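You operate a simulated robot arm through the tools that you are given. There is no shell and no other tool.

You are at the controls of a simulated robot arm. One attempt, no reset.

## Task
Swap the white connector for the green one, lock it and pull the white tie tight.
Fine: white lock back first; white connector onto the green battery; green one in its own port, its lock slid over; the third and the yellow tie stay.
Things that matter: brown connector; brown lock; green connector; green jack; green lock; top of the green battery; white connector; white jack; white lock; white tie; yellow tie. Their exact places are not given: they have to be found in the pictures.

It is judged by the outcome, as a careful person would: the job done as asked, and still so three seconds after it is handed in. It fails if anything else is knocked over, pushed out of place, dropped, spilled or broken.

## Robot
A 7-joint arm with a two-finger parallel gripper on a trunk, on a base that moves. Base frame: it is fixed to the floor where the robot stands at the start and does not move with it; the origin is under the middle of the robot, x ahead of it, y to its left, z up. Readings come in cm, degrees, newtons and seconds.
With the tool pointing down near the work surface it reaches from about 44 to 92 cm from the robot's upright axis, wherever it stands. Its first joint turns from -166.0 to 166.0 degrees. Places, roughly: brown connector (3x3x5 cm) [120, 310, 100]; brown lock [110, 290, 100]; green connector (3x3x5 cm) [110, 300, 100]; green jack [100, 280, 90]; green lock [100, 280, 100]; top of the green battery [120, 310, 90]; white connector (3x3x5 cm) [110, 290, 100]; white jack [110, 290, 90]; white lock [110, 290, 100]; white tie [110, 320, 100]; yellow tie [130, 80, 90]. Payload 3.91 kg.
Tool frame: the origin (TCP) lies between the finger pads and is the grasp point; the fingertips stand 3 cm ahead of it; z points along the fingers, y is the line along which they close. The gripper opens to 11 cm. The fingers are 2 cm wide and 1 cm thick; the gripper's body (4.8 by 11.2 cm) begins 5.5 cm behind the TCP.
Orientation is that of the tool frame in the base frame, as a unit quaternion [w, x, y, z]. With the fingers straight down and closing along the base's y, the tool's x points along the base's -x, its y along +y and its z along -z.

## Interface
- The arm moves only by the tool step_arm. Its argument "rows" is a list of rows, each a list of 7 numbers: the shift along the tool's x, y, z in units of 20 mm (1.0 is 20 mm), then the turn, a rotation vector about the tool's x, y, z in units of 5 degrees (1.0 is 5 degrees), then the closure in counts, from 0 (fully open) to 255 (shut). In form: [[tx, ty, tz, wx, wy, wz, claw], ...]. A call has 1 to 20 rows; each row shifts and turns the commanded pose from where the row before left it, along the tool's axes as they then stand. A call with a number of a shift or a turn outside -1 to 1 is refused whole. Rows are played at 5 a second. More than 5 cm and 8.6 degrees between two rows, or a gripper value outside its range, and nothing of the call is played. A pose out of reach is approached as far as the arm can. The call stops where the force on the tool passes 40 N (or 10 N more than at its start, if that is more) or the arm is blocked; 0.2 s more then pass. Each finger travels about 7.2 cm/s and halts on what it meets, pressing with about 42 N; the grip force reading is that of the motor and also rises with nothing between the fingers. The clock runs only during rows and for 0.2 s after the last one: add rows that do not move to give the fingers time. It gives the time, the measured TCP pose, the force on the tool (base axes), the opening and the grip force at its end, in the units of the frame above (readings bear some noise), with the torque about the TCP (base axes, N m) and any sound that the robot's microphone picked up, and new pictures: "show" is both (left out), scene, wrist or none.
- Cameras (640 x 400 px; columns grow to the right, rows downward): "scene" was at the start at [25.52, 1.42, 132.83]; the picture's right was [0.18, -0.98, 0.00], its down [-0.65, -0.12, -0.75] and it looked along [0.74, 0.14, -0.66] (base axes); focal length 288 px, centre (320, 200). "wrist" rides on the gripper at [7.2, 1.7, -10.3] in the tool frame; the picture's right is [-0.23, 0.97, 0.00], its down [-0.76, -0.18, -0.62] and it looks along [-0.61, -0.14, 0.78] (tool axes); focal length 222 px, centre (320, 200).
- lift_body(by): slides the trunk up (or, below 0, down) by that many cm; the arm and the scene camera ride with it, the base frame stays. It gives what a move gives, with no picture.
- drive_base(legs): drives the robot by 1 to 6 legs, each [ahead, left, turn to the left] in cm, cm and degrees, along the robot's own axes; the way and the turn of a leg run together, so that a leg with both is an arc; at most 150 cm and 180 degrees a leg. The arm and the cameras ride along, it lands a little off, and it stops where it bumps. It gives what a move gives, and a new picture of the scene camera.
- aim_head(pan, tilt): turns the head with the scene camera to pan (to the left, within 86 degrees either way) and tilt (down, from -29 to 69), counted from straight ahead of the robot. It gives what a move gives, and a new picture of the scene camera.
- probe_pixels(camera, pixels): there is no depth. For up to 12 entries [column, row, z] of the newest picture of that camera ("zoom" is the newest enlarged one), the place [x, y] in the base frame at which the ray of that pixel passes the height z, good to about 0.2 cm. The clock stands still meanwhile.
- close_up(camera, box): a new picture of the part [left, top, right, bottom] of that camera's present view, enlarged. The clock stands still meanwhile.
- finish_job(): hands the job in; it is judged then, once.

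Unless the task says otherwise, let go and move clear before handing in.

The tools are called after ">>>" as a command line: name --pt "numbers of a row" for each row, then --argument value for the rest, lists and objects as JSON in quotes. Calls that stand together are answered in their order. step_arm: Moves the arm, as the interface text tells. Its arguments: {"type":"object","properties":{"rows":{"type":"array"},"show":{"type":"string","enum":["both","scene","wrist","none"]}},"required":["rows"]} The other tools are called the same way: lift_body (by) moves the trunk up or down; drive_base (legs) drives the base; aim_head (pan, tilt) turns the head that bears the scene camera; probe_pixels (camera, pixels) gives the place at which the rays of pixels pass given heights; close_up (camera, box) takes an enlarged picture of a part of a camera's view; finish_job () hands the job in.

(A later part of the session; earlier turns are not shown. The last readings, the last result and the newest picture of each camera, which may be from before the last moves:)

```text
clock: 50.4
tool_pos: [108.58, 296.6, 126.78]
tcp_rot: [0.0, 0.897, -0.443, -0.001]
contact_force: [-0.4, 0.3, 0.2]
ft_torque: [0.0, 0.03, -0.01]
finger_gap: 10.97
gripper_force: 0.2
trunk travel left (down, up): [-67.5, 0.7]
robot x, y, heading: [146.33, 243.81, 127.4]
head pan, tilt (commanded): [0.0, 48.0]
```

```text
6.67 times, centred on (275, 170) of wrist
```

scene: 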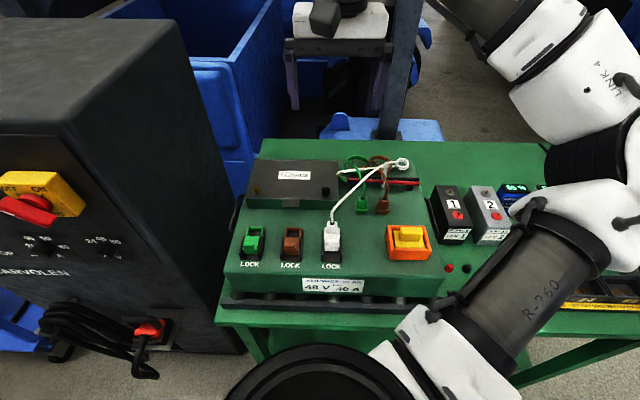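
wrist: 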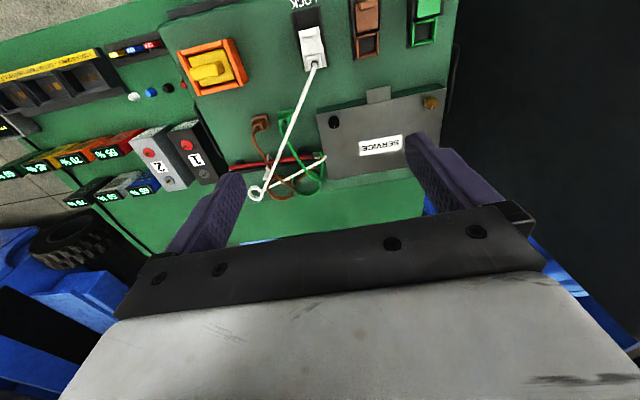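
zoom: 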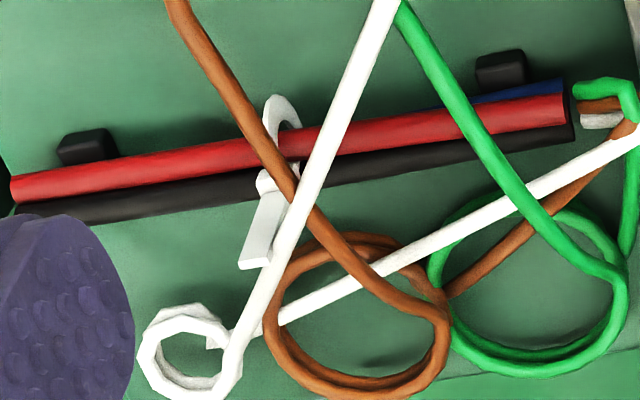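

The green connector's cord exit is at about (111.6,304.9,98), the brown one's at (115.6,308.1,98); the tie tail rises behind the bundle. First job: the white lock — I move above its nub at (112.7,291.6), align to 125.5° and half-close, stopping at z≈104.

>>> step_arm --pt "0.85 -0.03 0 0 0 0.1 60" --pt "0.85 -0.03 0 0 0 0.1 110" --pt "0.8 -0.03 0 0 0 0.1 151" --pt "0.73 -0.03 0 0 0 0.08 151" --pt "0 0 1 0 0 0 151" --pt "0 0 1 0 0 0 151" --pt "0 0 1 0 0 0 151" --pt "0 0 1 0 0 0 151" --pt "0 0 1 0 0 0 151" --pt "0 0 1 0 0 0 151" --pt "0 0 1 0 0 0 151" --pt "0 0 1 0 0 0 151" --pt "0 0 1 0 0 0 151" --pt "0 0 1 0 0 0 151" --pt "0 0 1 0 0 0 151" --pt "0 0 0 0 0 0 151" --show "both"

```text
clock: 53.8
tool_pos: [112.46, 291.43, 104.86]
tcp_rot: [0.0, 0.889, -0.458, 0.0]
contact_force: [0.7, -0.1, -0.2]
ft_torque: [0.0, 0.01, -0.04]
finger_gap: 4.5
gripper_force: 0.0
trunk travel left (down, up): [-67.5, 0.7]
robot x, y, heading: [145.95, 243.76, 127.2]
head pan, tilt (commanded): [0.0, 48.0]
```

scene: 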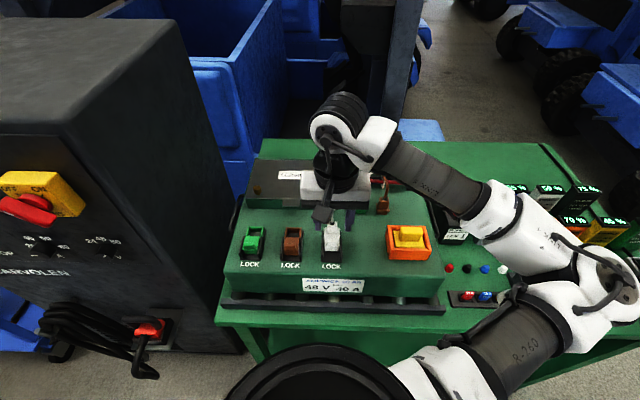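
wrist: 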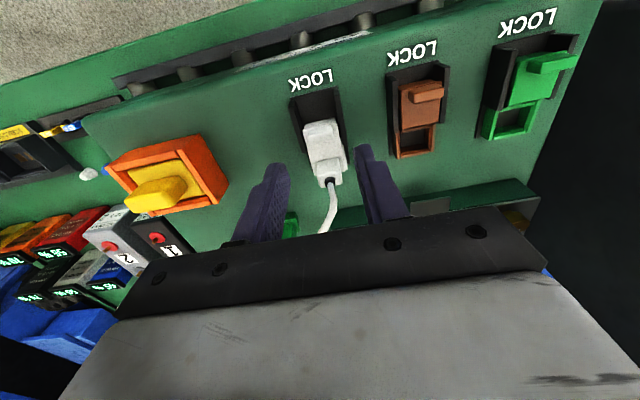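

The hand is above the nub at z 104.9 with a 4.5 cm gap, aligned to the rail. I check the lateral and fore-aft position closely.

>>> close_up --camera "wrist" --box '[240, 70, 420, 220]'

>>> close_up --camera "scene" --box '[300, 190, 370, 260]'

```text
2.67 times, centred on (330, 145) of wrist
```

zoom: 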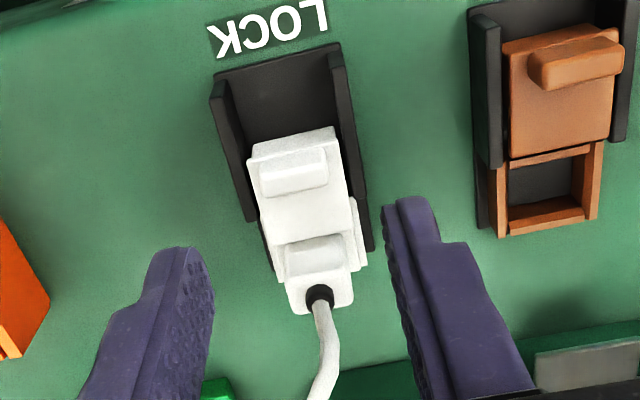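

```text
5.71 times, centred on (335, 225) of scene
```

zoom: 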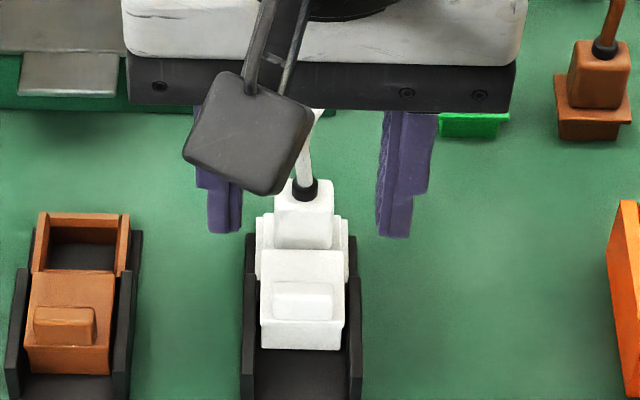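

The nub sits at wrist (320,134), which is just under the TCP, so the hand is centred. I lower the fingertips to about z 95.7 beside the nub.

>>> step_arm --pt "0 0 1 0 0 0 151" --pt "0 0 1 0 0 0 151" --pt "0 0 0.6 0 0 0 151" --pt "0 0 0.4 0 0 0 151" --pt "0 0 0 0 0 0 151" --show "both"

>>> close_up --camera "wrist" --box '[240, 70, 420, 220]'

>>> close_up --camera "scene" --box '[300, 200, 370, 270]'

```text
clock: 55.0
tool_pos: [112.62, 291.43, 98.88]
tcp_rot: [-0.001, 0.889, -0.458, -0.002]
contact_force: [-3.0, 3.0, 22.0]
ft_torque: [0.2, -0.43, 0.16]
finger_gap: 4.47
gripper_force: 0.2
trunk travel left (down, up): [-67.5, 0.7]
robot x, y, heading: [145.88, 243.61, 127.7]
head pan, tilt (commanded): [0.0, 48.0]
```

scene: 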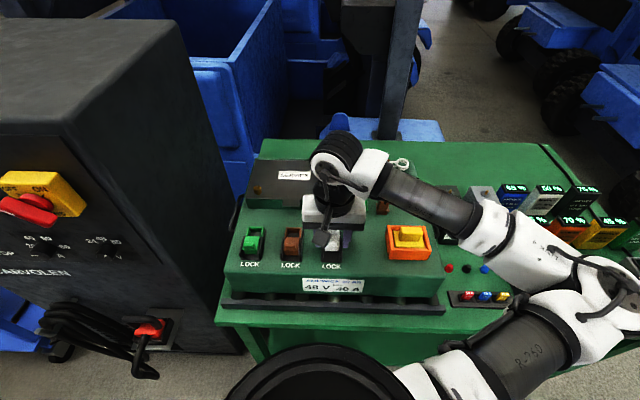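
wrist: 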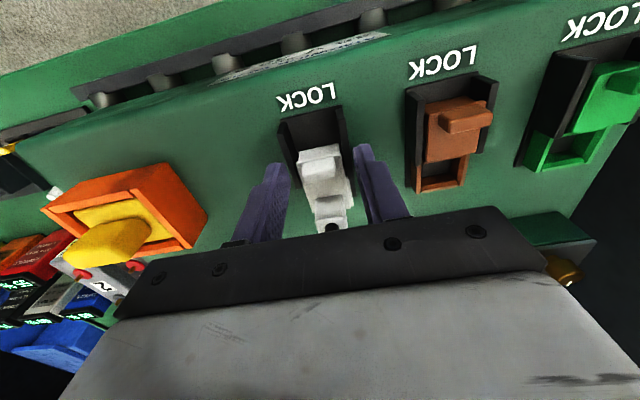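

```text
2.67 times, centred on (330, 145) of wrist
```

zoom: 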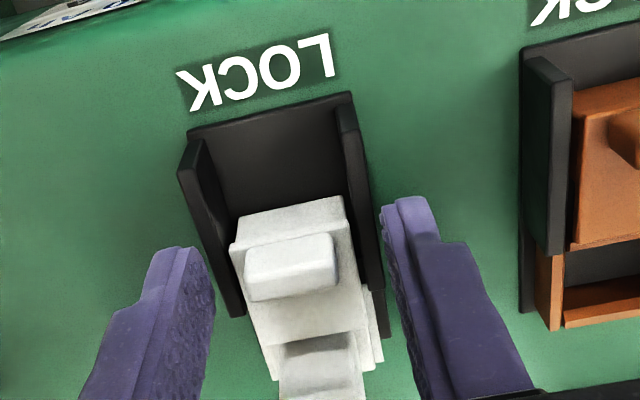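

```text
5.71 times, centred on (335, 235) of scene
```

zoom: 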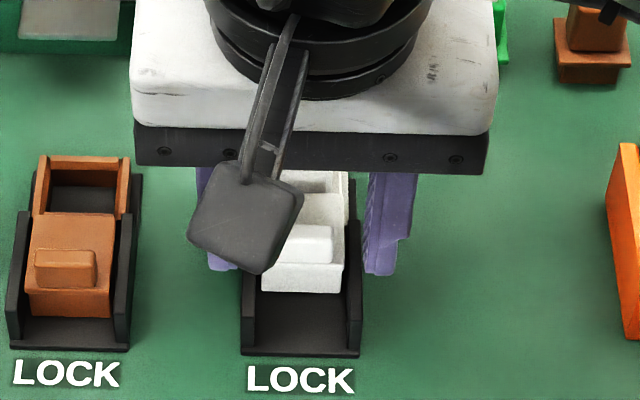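

The right fingertip touches the right rail wall at z≈95.9 (22 N; torque points 2.1 cm right), while the nub stands higher, to ~96.7. I raise 2 mm and close on the nub.

>>> step_arm --pt "0 0 -0.1 0 0 0 151" --pt "0 0 0 0 0 0 175" --pt "0 0 0 0 0 0 200" --pt "0 0 0 0 0 0 225" --pt "0 0 0 0 0 0 225" --show "both"

>>> close_up --camera "wrist" --box '[240, 70, 420, 220]'

```text
clock: 56.2
tool_pos: [112.5, 291.36, 98.76]
tcp_rot: [0.001, 0.889, -0.457, 0.0]
contact_force: [2.6, -3.8, -5.8]
ft_torque: [-0.11, -0.14, 0.07]
finger_gap: 2.95
gripper_force: 44.7
trunk travel left (down, up): [-67.5, 0.7]
robot x, y, heading: [146.29, 243.75, 127.4]
head pan, tilt (commanded): [0.0, 48.0]
```

scene: 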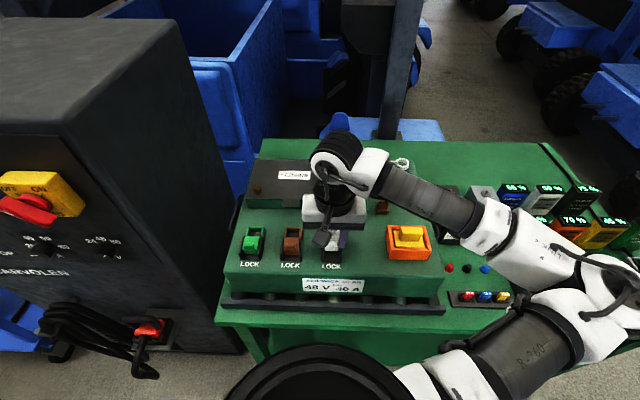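
wrist: 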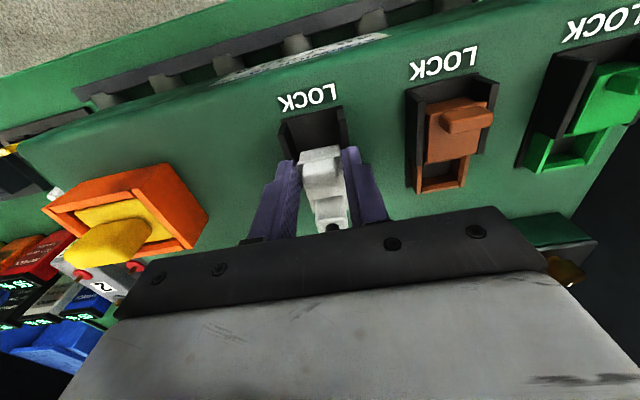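

```text
2.67 times, centred on (330, 145) of wrist
```

zoom: 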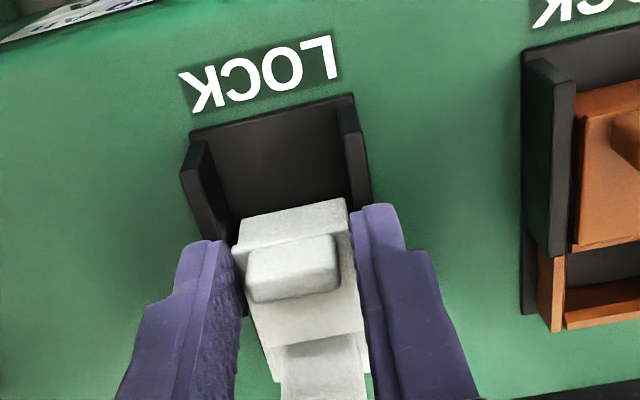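

The fingers have closed at 2.95 cm, holding the lock block (it stands proud of the walls). I pull it back toward the robot in small steps.

>>> step_arm --pt "0.2 0 0 0 0 0 225" --pt "0.2 0 0 0 0 0 225" --pt "0.2 0 0 0 0 0 225" --pt "0 0 0 0 0 0 225" --show "both"

>>> close_up --camera "wrist" --box '[240, 70, 420, 220]'

```text
clock: 57.2
tool_pos: [113.33, 290.52, 98.9]
tcp_rot: [0.0, 0.889, -0.458, 0.0]
contact_force: [-2.8, -1.3, -9.4]
ft_torque: [0.03, 0.14, 0.08]
finger_gap: 2.97
gripper_force: 44.8
trunk travel left (down, up): [-67.5, 0.7]
robot x, y, heading: [145.7, 243.53, 127.4]
head pan, tilt (commanded): [0.0, 48.0]
```

scene: 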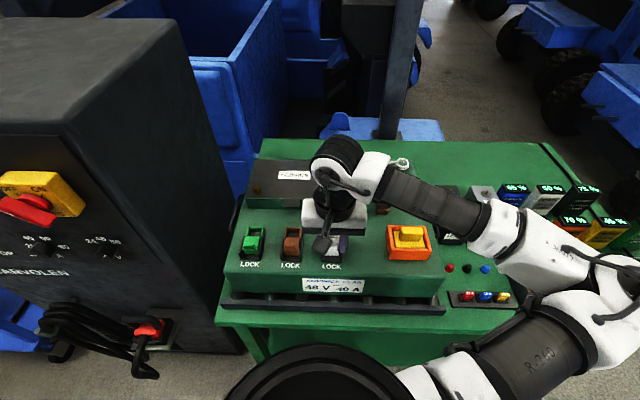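
wrist: 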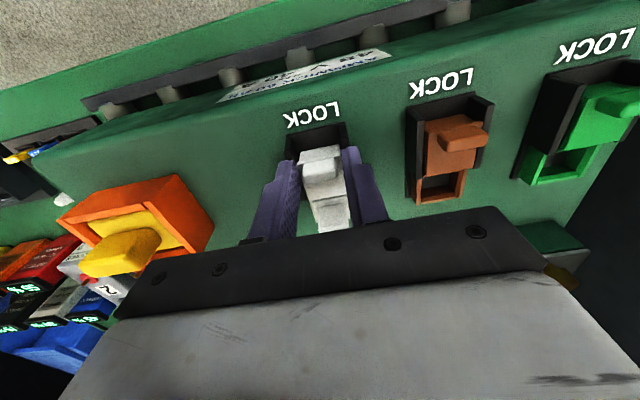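

```text
2.67 times, centred on (330, 145) of wrist
```

zoom: 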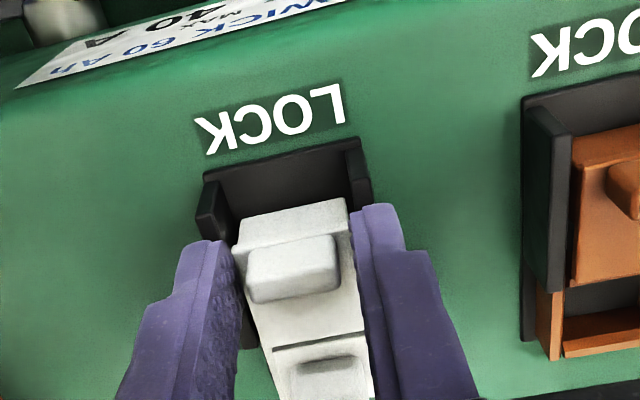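

The lock follows; a gap now shows between it and the connector (zoom row 345). I pull a further 0.8 cm.

>>> step_arm --pt "0.15 0 0 0 0 0 225" --pt "0.15 0 0 0 0 0 225" --pt "0.1 0 0 0 0 0 225" --pt "0 0 0 0 0 0 225" --show "wrist"

>>> close_up --camera "wrist" --box '[240, 70, 500, 220]'

```text
clock: 58.2
tool_pos: [113.62, 290.03, 98.89]
tcp_rot: [0.0, 0.888, -0.459, -0.002]
contact_force: [-14.0, 14.7, -0.3]
ft_torque: [0.67, 0.6, 0.01]
finger_gap: 2.98
gripper_force: 45.2
trunk travel left (down, up): [-67.5, 0.7]
robot x, y, heading: [145.89, 243.65, 127.5]
head pan, tilt (commanded): [0.0, 48.0]
```

wrist: 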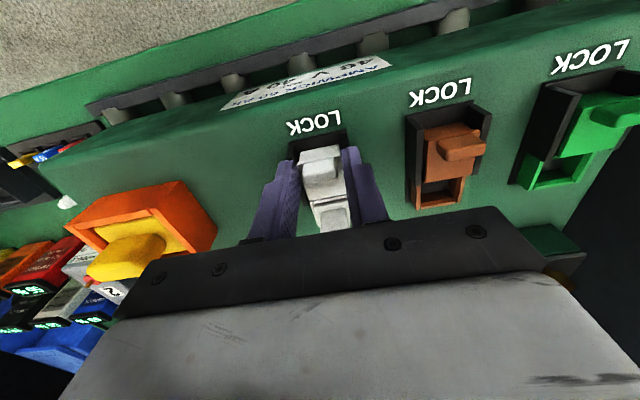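

```text
2.46 times, centred on (370, 145) of wrist
```

zoom: 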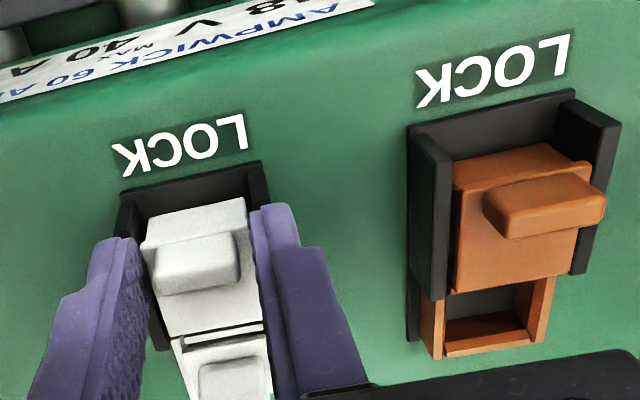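

The lock has reached its stop: 20 N resisting after 1.74 cm of travel. I ease off, open, and rise clear.

>>> step_arm --pt "-0.12 0 0 0 0 0 225" --pt "0 0 0 0 0 0 190" --pt "0 0 0 0 0 0 151" --pt "0 0 -0.5 0 0 0 151" --pt "0 0 -1 0 0 0 151" --pt "0 0 -1 0 0 0 151" --pt "0 0 -1 0 0 0 151" --pt "0 0 -1 0 0 0 151" --pt "0 0 0 0 0 0 151" --show "both"

>>> close_up --camera "wrist" --box '[250, 70, 410, 190]'

>>> close_up --camera "scene" --box '[300, 200, 370, 270]'

```text
clock: 60.2
tool_pos: [113.69, 290.08, 107.95]
tcp_rot: [0.0, 0.889, -0.458, 0.0]
contact_force: [-0.2, -0.5, -0.2]
ft_torque: [0.0, 0.02, -0.02]
finger_gap: 4.49
gripper_force: 0.1
trunk travel left (down, up): [-67.5, 0.7]
robot x, y, heading: [145.6, 243.92, 127.5]
head pan, tilt (commanded): [0.0, 48.0]
```

scene: 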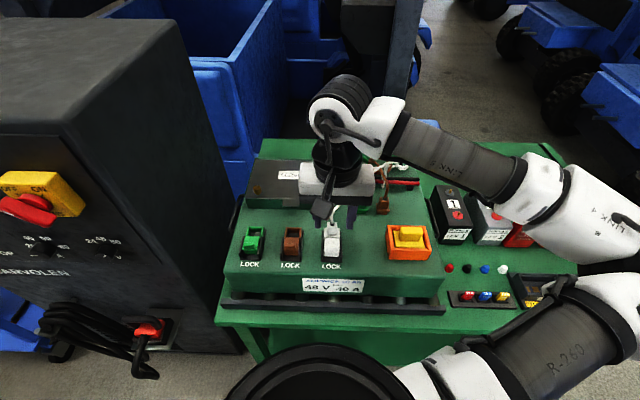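
wrist: 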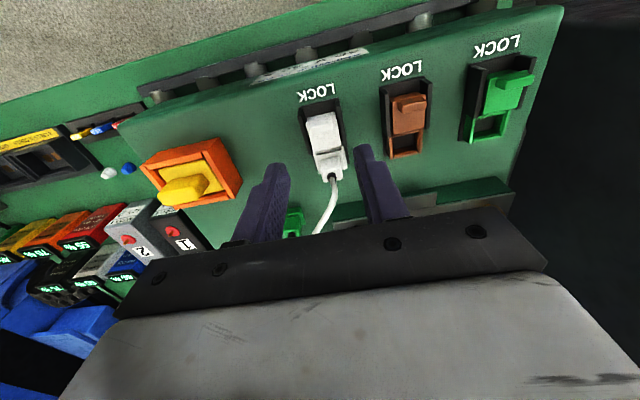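

```text
3.33 times, centred on (330, 130) of wrist
```

zoom: 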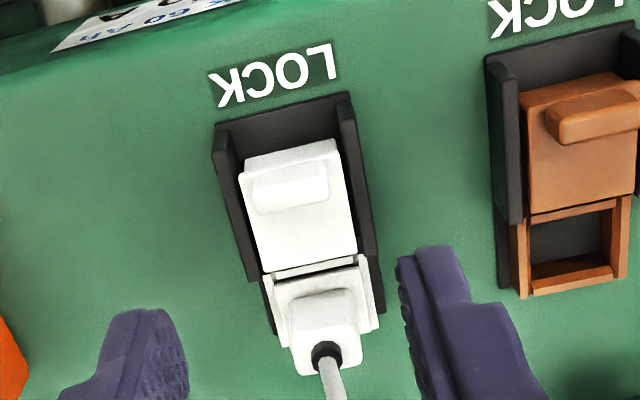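

```text
5.71 times, centred on (335, 235) of scene
```

zoom: 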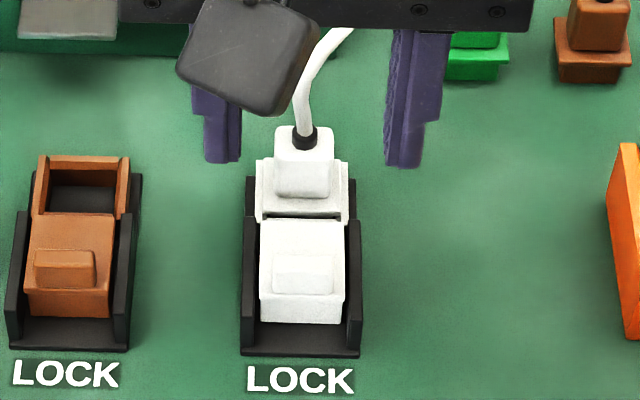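

The white lock is now back, same as the brown one, and the connector (exit wrist (332,176)) is free. I tilt the hand 20° toward the robot to leave room for the cord, and come over the connector at (110.3,294.7).

>>> step_arm --pt "0 0 0 0 -1 0 151" --pt "0 0 0 0 -1 0 151" --pt "0 0 0 0 -1 0 151" --pt "0 0 0 0 -1 0 151" --pt "-0.8 0 0.29 0 0 0 151" --pt "-0.8 0 0.29 0 0 0 151" --pt "-0.8 0 0.29 0 0 0 151" --pt "0.2 0 0.56 0 0 0 151" --pt "0.3 0 0.8 0 0 0 151" --pt "0 0 0 0 0 0 151" --show "both"

>>> close_up --camera "wrist" --box '[250, 80, 410, 200]'

>>> close_up --camera "scene" --box '[300, 190, 370, 260]'

```text
clock: 62.4
tool_pos: [110.69, 294.2, 104.98]
tcp_rot: [-0.08, 0.875, -0.451, -0.155]
contact_force: [0.0, 0.4, 0.5]
ft_torque: [-0.05, -0.02, 0.01]
finger_gap: 4.48
gripper_force: 0.1
trunk travel left (down, up): [-67.5, 0.7]
robot x, y, heading: [146.32, 243.58, 127.3]
head pan, tilt (commanded): [0.0, 48.0]
```

scene: 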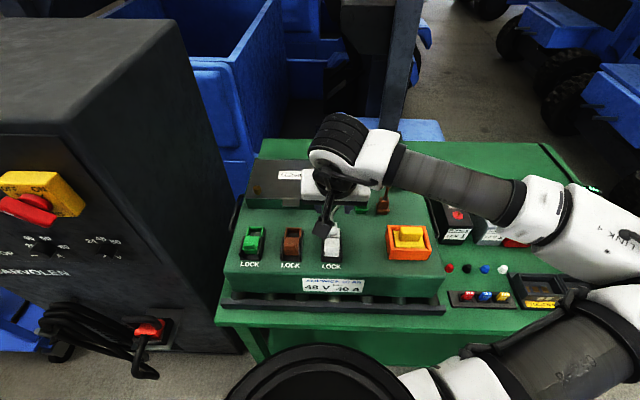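
wrist: 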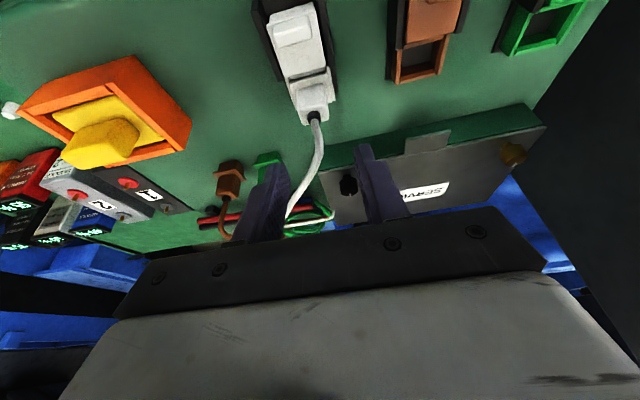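

```text
3.33 times, centred on (330, 140) of wrist
```

zoom: 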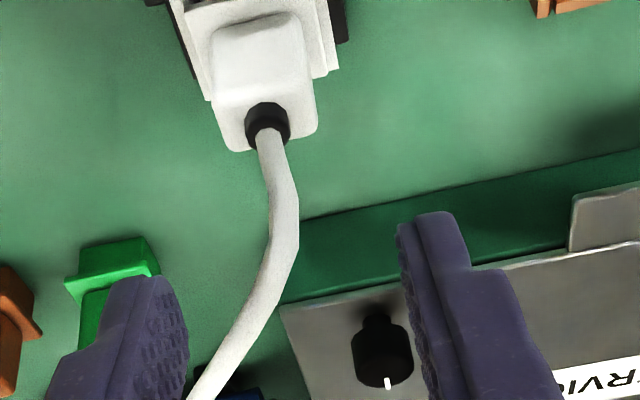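

```text
5.71 times, centred on (335, 225) of scene
```

zoom: 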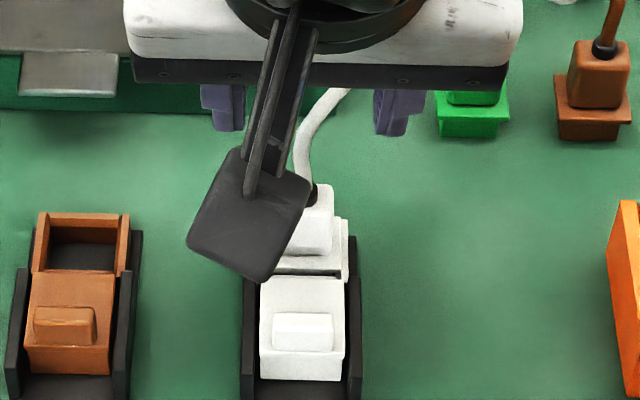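

The exit is now 0.8 cm ahead of the TCP and centred, as planned. I check where the cord passes relative to the right finger by probing it in both pictures.

>>> probe_pixels --camera "scene" --pixels '[[339.4, 206.1, 98], [339.4, 206.1, 102], [339.4, 206.1, 106], [329.5, 213, 98], [329.5, 213, 102]]'

>>> probe_pixels --camera "wrist" --pixels '[[321, 152, 98], [321, 152, 102], [306, 173, 98], [306, 173, 102], [296, 190, 98], [296, 190, 102], [290, 203, 98], [290, 203, 102]]'

```text
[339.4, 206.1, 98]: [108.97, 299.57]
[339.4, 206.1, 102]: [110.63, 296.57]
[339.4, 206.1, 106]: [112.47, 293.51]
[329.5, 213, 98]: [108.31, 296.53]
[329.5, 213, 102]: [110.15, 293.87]
```

```text
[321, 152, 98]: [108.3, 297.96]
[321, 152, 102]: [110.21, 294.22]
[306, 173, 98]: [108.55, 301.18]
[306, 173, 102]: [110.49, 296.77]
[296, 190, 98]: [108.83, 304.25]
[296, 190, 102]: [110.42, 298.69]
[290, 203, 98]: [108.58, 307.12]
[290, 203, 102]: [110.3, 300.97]
```

The cord rises to about z 102 some 1.5 cm behind the connector, clear of the tilted fingers. I descend straight to grip height (TCP z 98.6).

>>> step_arm --pt "0.26 0 0.755 0 0 0 151" --pt "0.26 0 0.755 0 0 0 151" --pt "0.26 0 0.755 0 0 0 151" --pt "0.26 0 0.755 0 0 0 151" --pt "0 0 0 0 0 0 151" --show "both"

>>> close_up --camera "wrist" --box '[250, 100, 410, 220]'

>>> close_up --camera "scene" --box '[300, 190, 370, 260]'

```text
clock: 63.6
tool_pos: [110.62, 294.26, 98.77]
tcp_rot: [-0.078, 0.876, -0.451, -0.154]
contact_force: [-0.2, 1.5, 0.6]
ft_torque: [0.02, 0.02, 0.01]
finger_gap: 4.5
gripper_force: 0.1
trunk travel left (down, up): [-67.5, 0.7]
robot x, y, heading: [146.05, 243.88, 127.4]
head pan, tilt (commanded): [0.0, 48.0]
```

scene: 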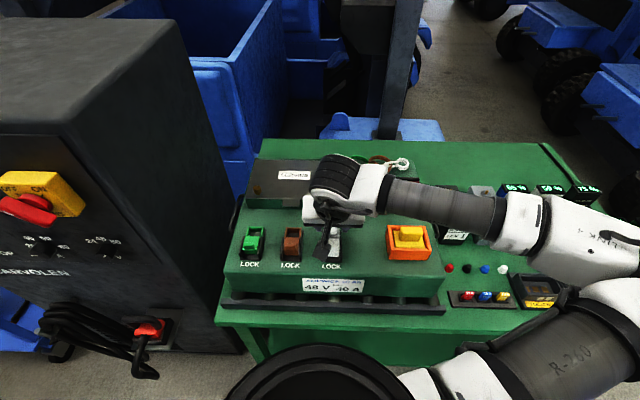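
wrist: 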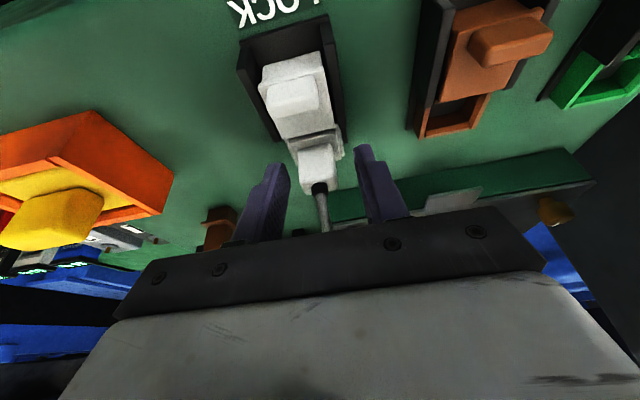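

```text
3.33 times, centred on (330, 160) of wrist
```

zoom: 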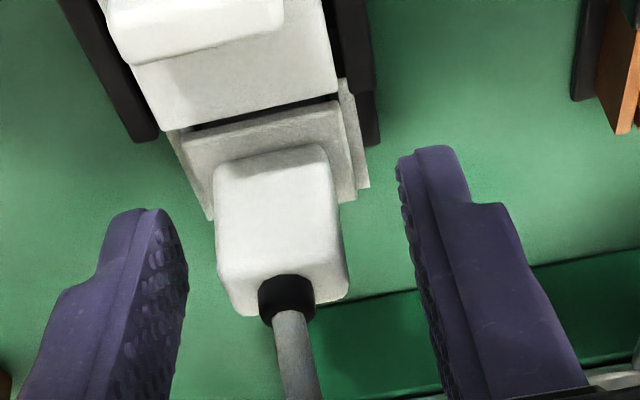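

```text
5.71 times, centred on (335, 225) of scene
```

zoom: 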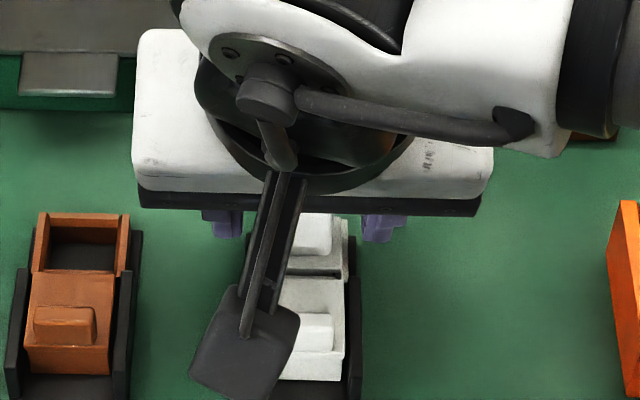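

The body is between the pads, slightly left of centre in the wrist picture (280 of 180-420), no contact. I close on it.

>>> step_arm --pt "0 0 0 0 0 0 175" --pt "0 0 0 0 0 0 200" --pt "0 0 0 0 0 0 230" --pt "0 0 0 0 0 0 230" --pt "0 0 0 0 0 0 230" --show "wrist"

>>> close_up --camera "wrist" --box '[250, 100, 410, 220]'

```text
clock: 64.8
tool_pos: [110.65, 294.19, 98.72]
tcp_rot: [-0.079, 0.876, -0.45, -0.154]
contact_force: [0.4, -0.1, -0.7]
ft_torque: [-0.01, 0.02, 0.03]
finger_gap: 2.83
gripper_force: 42.0
trunk travel left (down, up): [-67.5, 0.7]
robot x, y, heading: [145.8, 243.83, 127.6]
head pan, tilt (commanded): [0.0, 48.0]
```

wrist: 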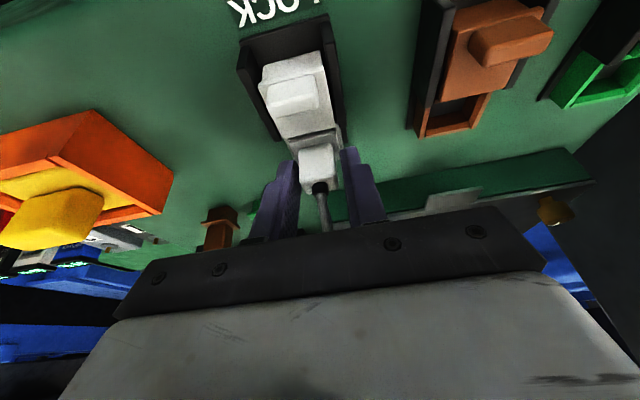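

```text
3.33 times, centred on (330, 160) of wrist
```

zoom: 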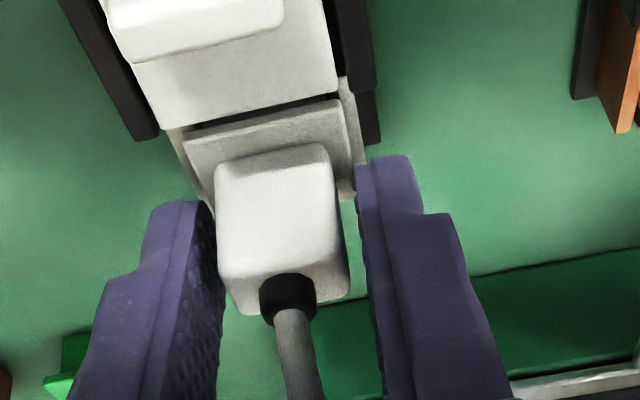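

The gap stopped at 2.83 cm, which is the flange rather than the narrower body (left finger still has a slit to the body at zoom (355,240)). I open slightly, rise 7 mm and close on the body instead.

>>> step_arm --pt "0 0 0 0 0 0 170" --pt "0 0 0 0 0 0 170" --pt "-0.12 0 -0.33 0 0 0 170" --pt "0 0 0 0 0 0 200" --pt "0 0 0 0 0 0 235" --pt "0 0 0 0 0 0 235" --pt "0 0 0 0 0 0 235" --show "wrist"

>>> close_up --camera "wrist" --box '[250, 100, 410, 220]'

```text
clock: 66.4
tool_pos: [110.62, 294.2, 99.34]
tcp_rot: [-0.079, 0.875, -0.451, -0.154]
contact_force: [0.7, -0.4, 0.8]
ft_torque: [0.02, -0.04, -0.02]
finger_gap: 2.04
gripper_force: 41.8
trunk travel left (down, up): [-67.5, 0.7]
robot x, y, heading: [146.1, 243.62, 127.6]
head pan, tilt (commanded): [0.0, 48.0]
```

wrist: 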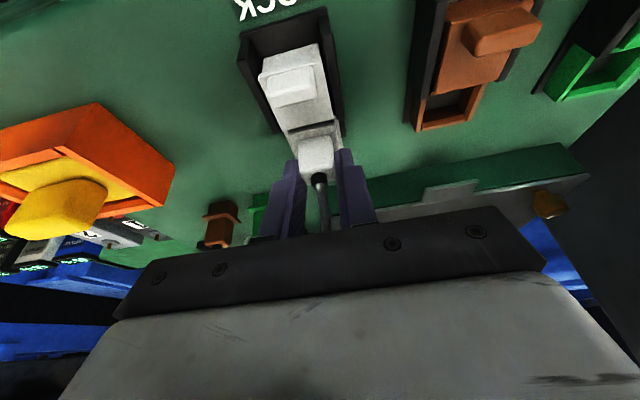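

```text
3.33 times, centred on (330, 160) of wrist
```

zoom: 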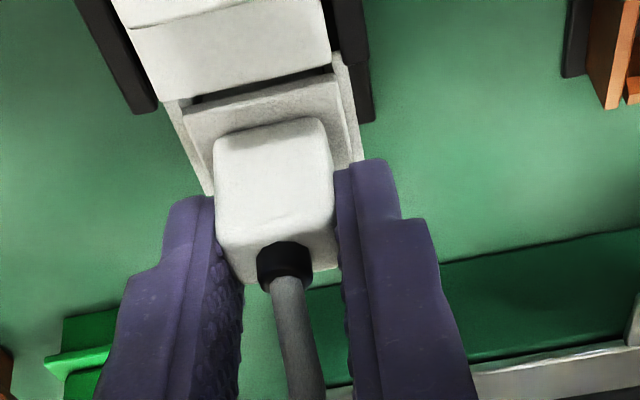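

The gap is now 2.04 cm with 42 N, so the body is held; reference pose in the jack is (110.62,294.20,99.34). I lift straight up 3 cm and look.

>>> step_arm --pt "-0.1 0 -0.28 0 0 0 235" --pt "-0.1 0 -0.28 0 0 0 235" --pt "-0.17 0 -0.47 0 0 0 235" --pt "-0.17 0 -0.47 0 0 0 235" --pt "0 0 0 0 0 0 235" --show "both"

>>> close_up --camera "wrist" --box '[250, 60, 410, 220]'

>>> close_up --camera "scene" --box '[300, 180, 400, 250]'

```text
clock: 67.6
tool_pos: [110.58, 294.4, 102.5]
tcp_rot: [-0.079, 0.876, -0.451, -0.154]
contact_force: [0.0, 0.0, 0.2]
ft_torque: [-0.01, 0.0, 0.0]
finger_gap: 2.04
gripper_force: 42.1
trunk travel left (down, up): [-67.5, 0.7]
robot x, y, heading: [145.83, 243.57, 127.5]
head pan, tilt (commanded): [0.0, 48.0]
```

scene: 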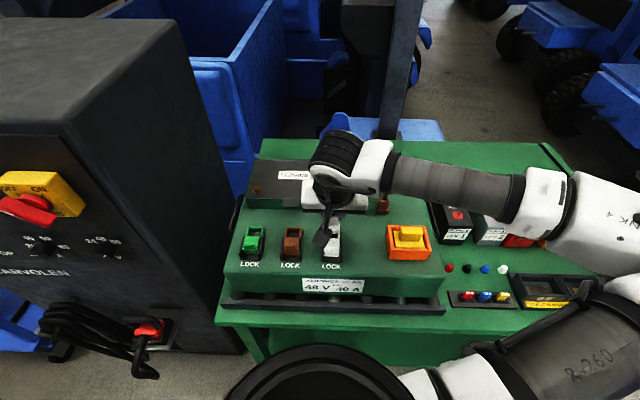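
wrist: 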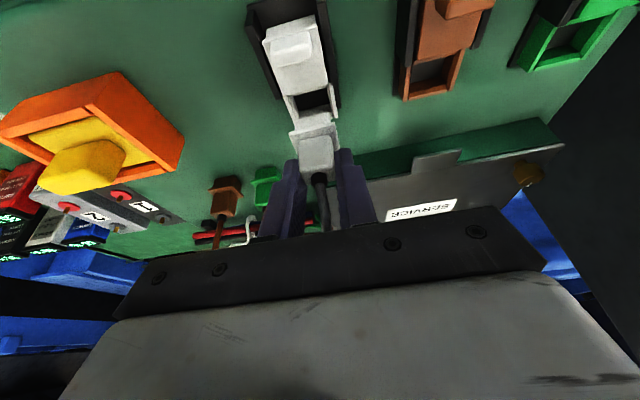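

```text
2.50 times, centred on (330, 140) of wrist
```

zoom: 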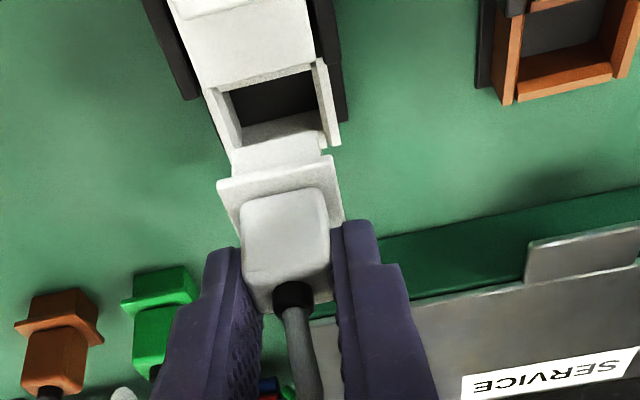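

```text
5.71 times, centred on (350, 215) of scene
```

zoom: 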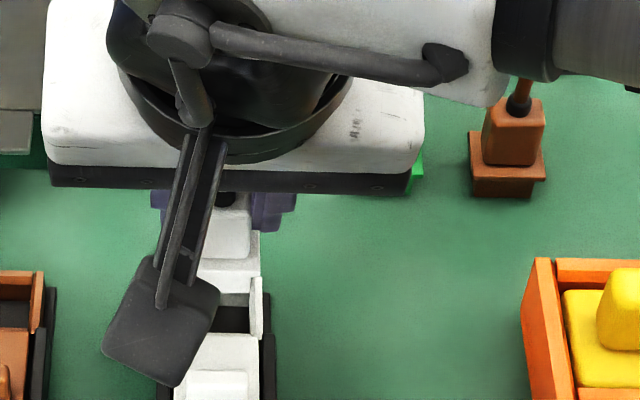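

The white connector is out of its jack (jack empty at zoom (275,100)). The free spot on the pack's top right of the brown connector, about (119.8,310.7), keeps its cord clear of the others; I lift high and go right over the switch first.

>>> step_arm --pt "-0.34 0 -0.94 0 0 0 235" --pt "-0.34 0 -0.94 0 0 0 235" --pt "-0.34 0 -0.94 0 0 0 235" --pt "-0.34 0 -0.94 0 0 0 235" --pt "-0.34 0 -0.94 0 0 0 235" --pt "0 -0.9 0 0 0 0 235" --pt "0 -0.9 0 0 0 0 235" --pt "0 -0.9 0 0 0 0 235" --pt "0 -0.9 0 0 0 0 235" --pt "0 -0.9 0 0 0 0 235" --pt "0 0 0 0 0 0 235" --show "both"

```text
clock: 70.0
tool_pos: [118.01, 299.67, 112.43]
tcp_rot: [-0.08, 0.875, -0.452, -0.154]
contact_force: [-0.3, 0.3, 0.3]
ft_torque: [0.0, -0.02, -0.07]
finger_gap: 2.05
gripper_force: 41.9
trunk travel left (down, up): [-67.5, 0.7]
robot x, y, heading: [145.91, 243.33, 127.4]
head pan, tilt (commanded): [0.0, 48.0]
```

scene: 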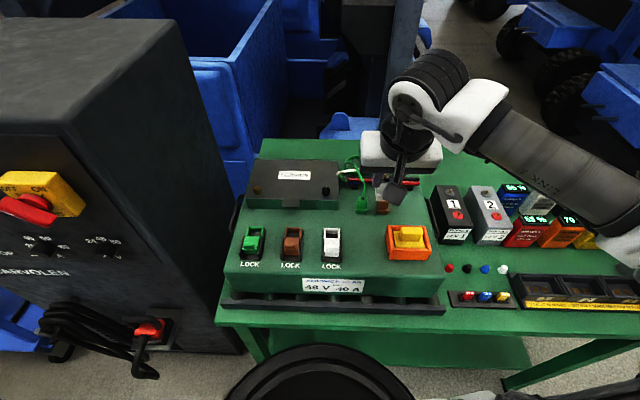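
wrist: 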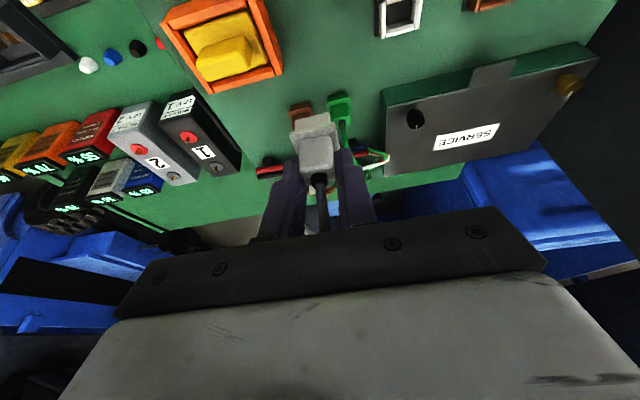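

The connector is held firmly and clear. I go on right by 7.8 cm, then ahead 7.5 cm, still high.

>>> step_arm --pt "0 -0.98 0 0 0 0 235" --pt "0 -0.98 0 0 0 0 235" --pt "0 -0.98 0 0 0 0 235" --pt "0 -0.98 0 0 0 0 235" --pt "-0.7 0 0.257 0 0 0 235" --pt "-0.7 0 0.257 0 0 0 235" --pt "-0.7 0 0.257 0 0 0 235" --pt "-0.7 0 0.257 0 0 0 235" --pt "-0.7 0 0.257 0 0 0 235" --pt "0 0 0 0 0 0 235" --show "both"

>>> close_up --camera "wrist" --box '[240, 60, 400, 220]'

>>> close_up --camera "scene" --box '[320, 130, 460, 270]'

```text
clock: 72.2
tool_pos: [120.08, 310.17, 112.64]
tcp_rot: [-0.079, 0.875, -0.451, -0.154]
contact_force: [-0.2, 0.8, -0.4]
ft_torque: [-0.01, -0.01, -0.02]
finger_gap: 2.05
gripper_force: 42.4
trunk travel left (down, up): [-67.5, 0.7]
robot x, y, heading: [145.78, 243.54, 127.4]
head pan, tilt (commanded): [0.0, 48.0]
```

scene: 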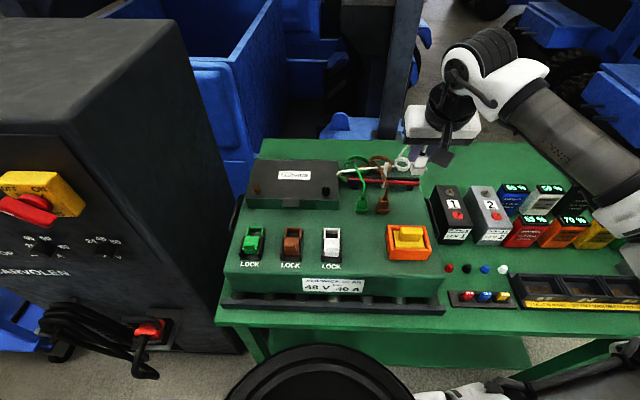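
wrist: 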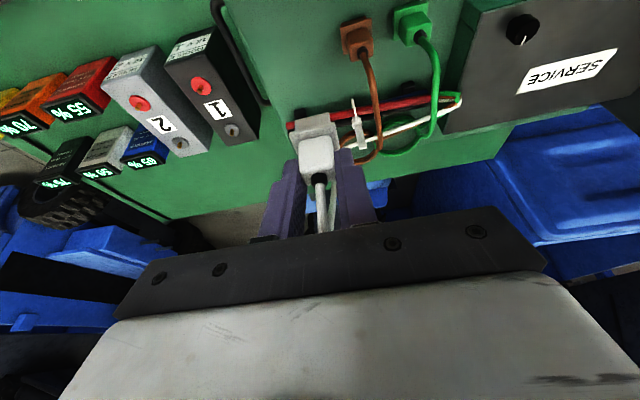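

```text
2.50 times, centred on (320, 140) of wrist
```

zoom: 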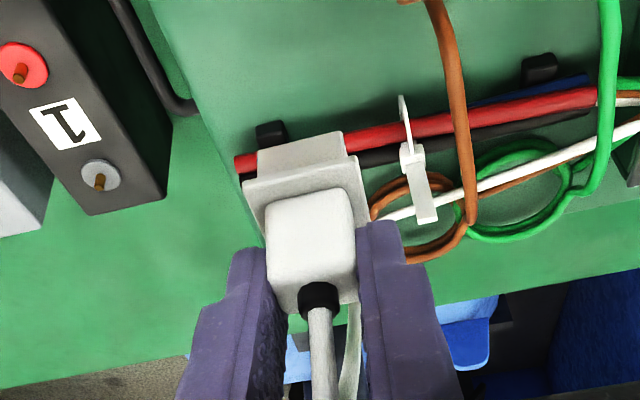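

```text
2.86 times, centred on (390, 200) of scene
```

zoom: 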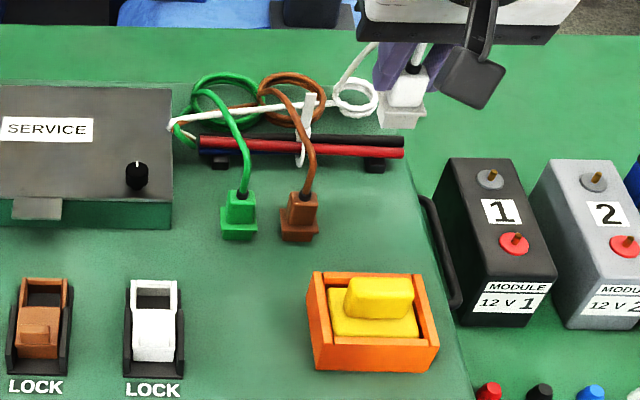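

The spot below is free (right of the brown connector, behind the orange switch). I lower the white connector to just above the pack.

>>> step_arm --pt "0.34 0 0.94 0 0 0 235" --pt "0.34 0 0.94 0 0 0 235" --pt "0.34 0 0.94 0 0 0 235" --pt "0.34 0 0.94 0 0 0 235" --pt "0.34 0 0.94 0 0 0 235" --pt "0.34 0 0.94 0 0 0 235" --pt "0 0 0 0 0 0 235" --show "both"

>>> close_up --camera "wrist" --box '[240, 60, 400, 220]'

>>> close_up --camera "scene" --box '[340, 140, 450, 220]'

```text
clock: 73.8
tool_pos: [120.02, 310.06, 100.46]
tcp_rot: [-0.079, 0.876, -0.45, -0.155]
contact_force: [-0.5, 0.8, 0.9]
ft_torque: [0.0, -0.02, 0.01]
finger_gap: 2.05
gripper_force: 41.7
trunk travel left (down, up): [-67.5, 0.7]
robot x, y, heading: [145.94, 243.65, 127.3]
head pan, tilt (commanded): [0.0, 48.0]
```

scene: 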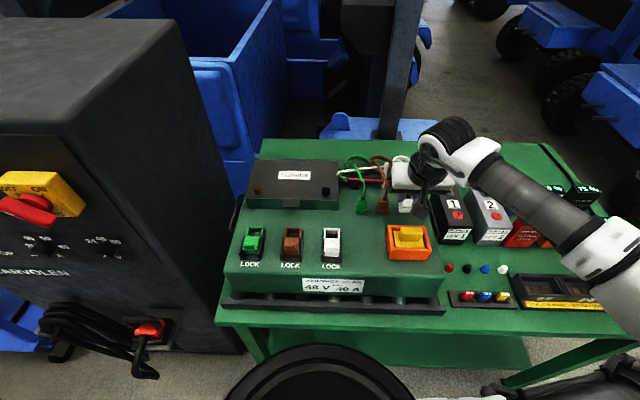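
wrist: 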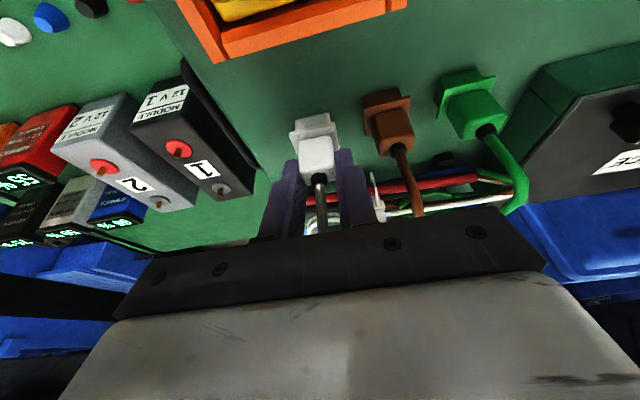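

```text
2.50 times, centred on (320, 140) of wrist
```

zoom: 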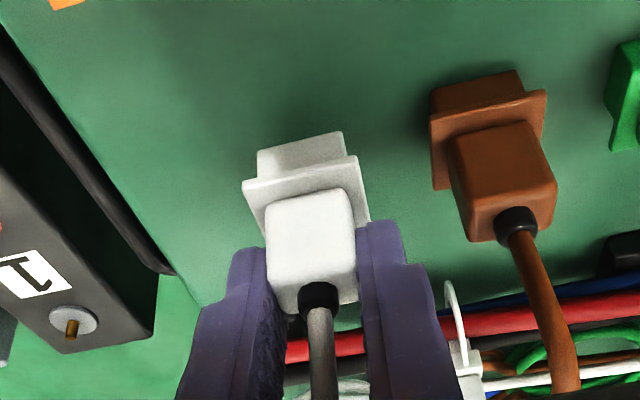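

```text
5.00 times, centred on (395, 180) of scene
```

zoom: 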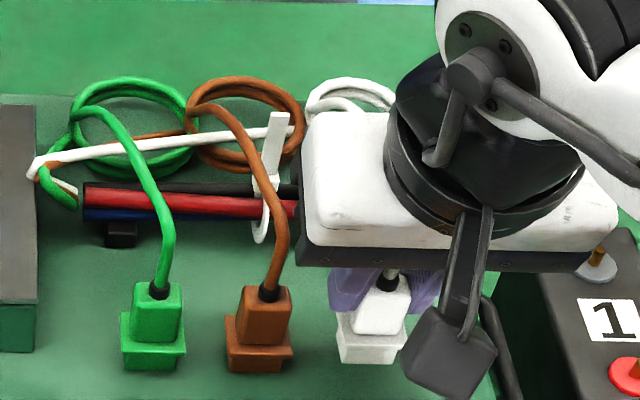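

The connector hangs about 1 cm above the pack beside the brown one. I lower in 2 mm steps watching the force.

>>> step_arm --pt "0.034 0 0.094 0 0 0 235" --pt "0.034 0 0.094 0 0 0 235" --pt "0.034 0 0.094 0 0 0 235" --pt "0.034 0 0.094 0 0 0 235" --pt "0 0 0 0 0 0 235" --show "none"

```text
clock: 75.0
tool_pos: [120.05, 310.16, 99.71]
tcp_rot: [-0.08, 0.875, -0.451, -0.154]
contact_force: [-0.3, 0.6, -0.3]
ft_torque: [-0.01, 0.01, -0.06]
finger_gap: 2.07
gripper_force: 41.9
trunk travel left (down, up): [-67.5, 0.7]
robot x, y, heading: [146.16, 243.51, 127.6]
head pan, tilt (commanded): [0.0, 48.0]
```

No contact yet at z 99.7. I keep lowering in small steps.

>>> step_arm --pt "0.034 0 0.094 0 0 0 235" --pt "0.034 0 0.094 0 0 0 235" --pt "0.017 0 0.047 0 0 0 235" --pt "0 0 0 0 0 0 235" --show "wrist"

>>> close_up --camera "wrist" --box '[240, 60, 400, 220]'

>>> close_up --camera "scene" --box '[370, 180, 440, 230]'

```text
clock: 76.0
tool_pos: [120.04, 310.11, 99.09]
tcp_rot: [-0.079, 0.875, -0.451, -0.154]
contact_force: [0.2, 0.3, 0.3]
ft_torque: [0.03, 0.02, 0.02]
finger_gap: 2.05
gripper_force: 42.4
trunk travel left (down, up): [-67.5, 0.7]
robot x, y, heading: [145.97, 243.64, 127.5]
head pan, tilt (commanded): [0.0, 48.0]
```

wrist: 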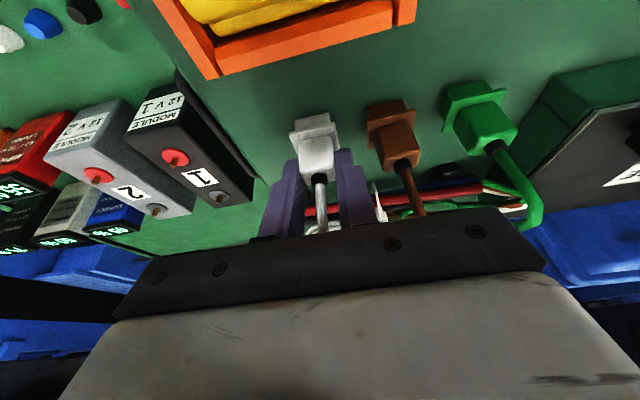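

```text
2.50 times, centred on (320, 140) of wrist
```

zoom: 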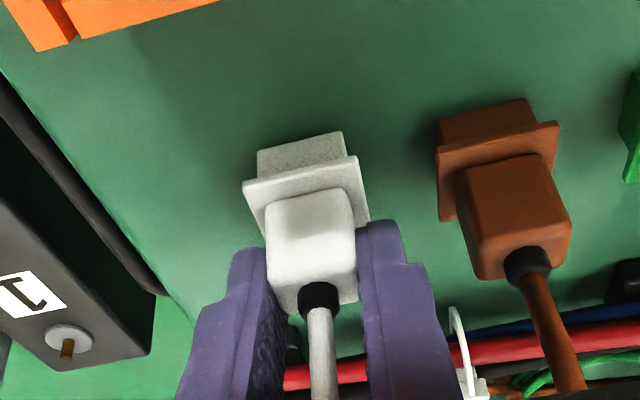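

```text
8.00 times, centred on (405, 205) of scene
```

zoom: 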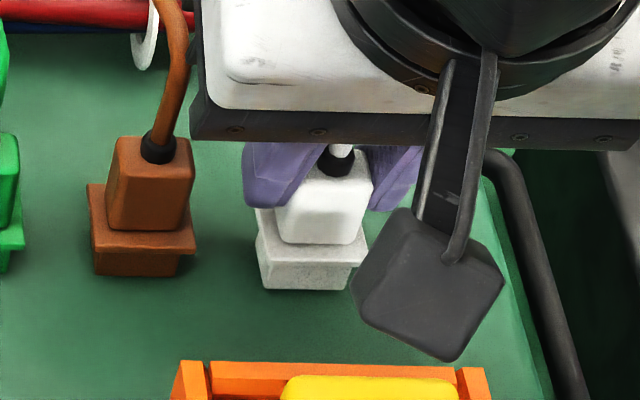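

Still no force at z 99.1, but the base looks nearly on the surface (scene zoom row 290 vs brown's 276). I lower a few more millimetres.

>>> step_arm --pt "0.017 0 0.047 0 0 0 235" --pt "0.017 0 0.047 0 0 0 235" --pt "0.017 0 0.047 0 0 0 235" --pt "0 0 0 0 0 0 235" --show "none"

```text
clock: 77.0
tool_pos: [120.07, 310.15, 98.94]
tcp_rot: [-0.08, 0.876, -0.45, -0.155]
contact_force: [2.5, -0.2, 7.5]
ft_torque: [0.04, -0.12, 0.01]
finger_gap: 2.03
gripper_force: 42.6
trunk travel left (down, up): [-67.5, 0.7]
robot x, y, heading: [146.02, 243.82, 127.5]
head pan, tilt (commanded): [0.0, 48.0]
```

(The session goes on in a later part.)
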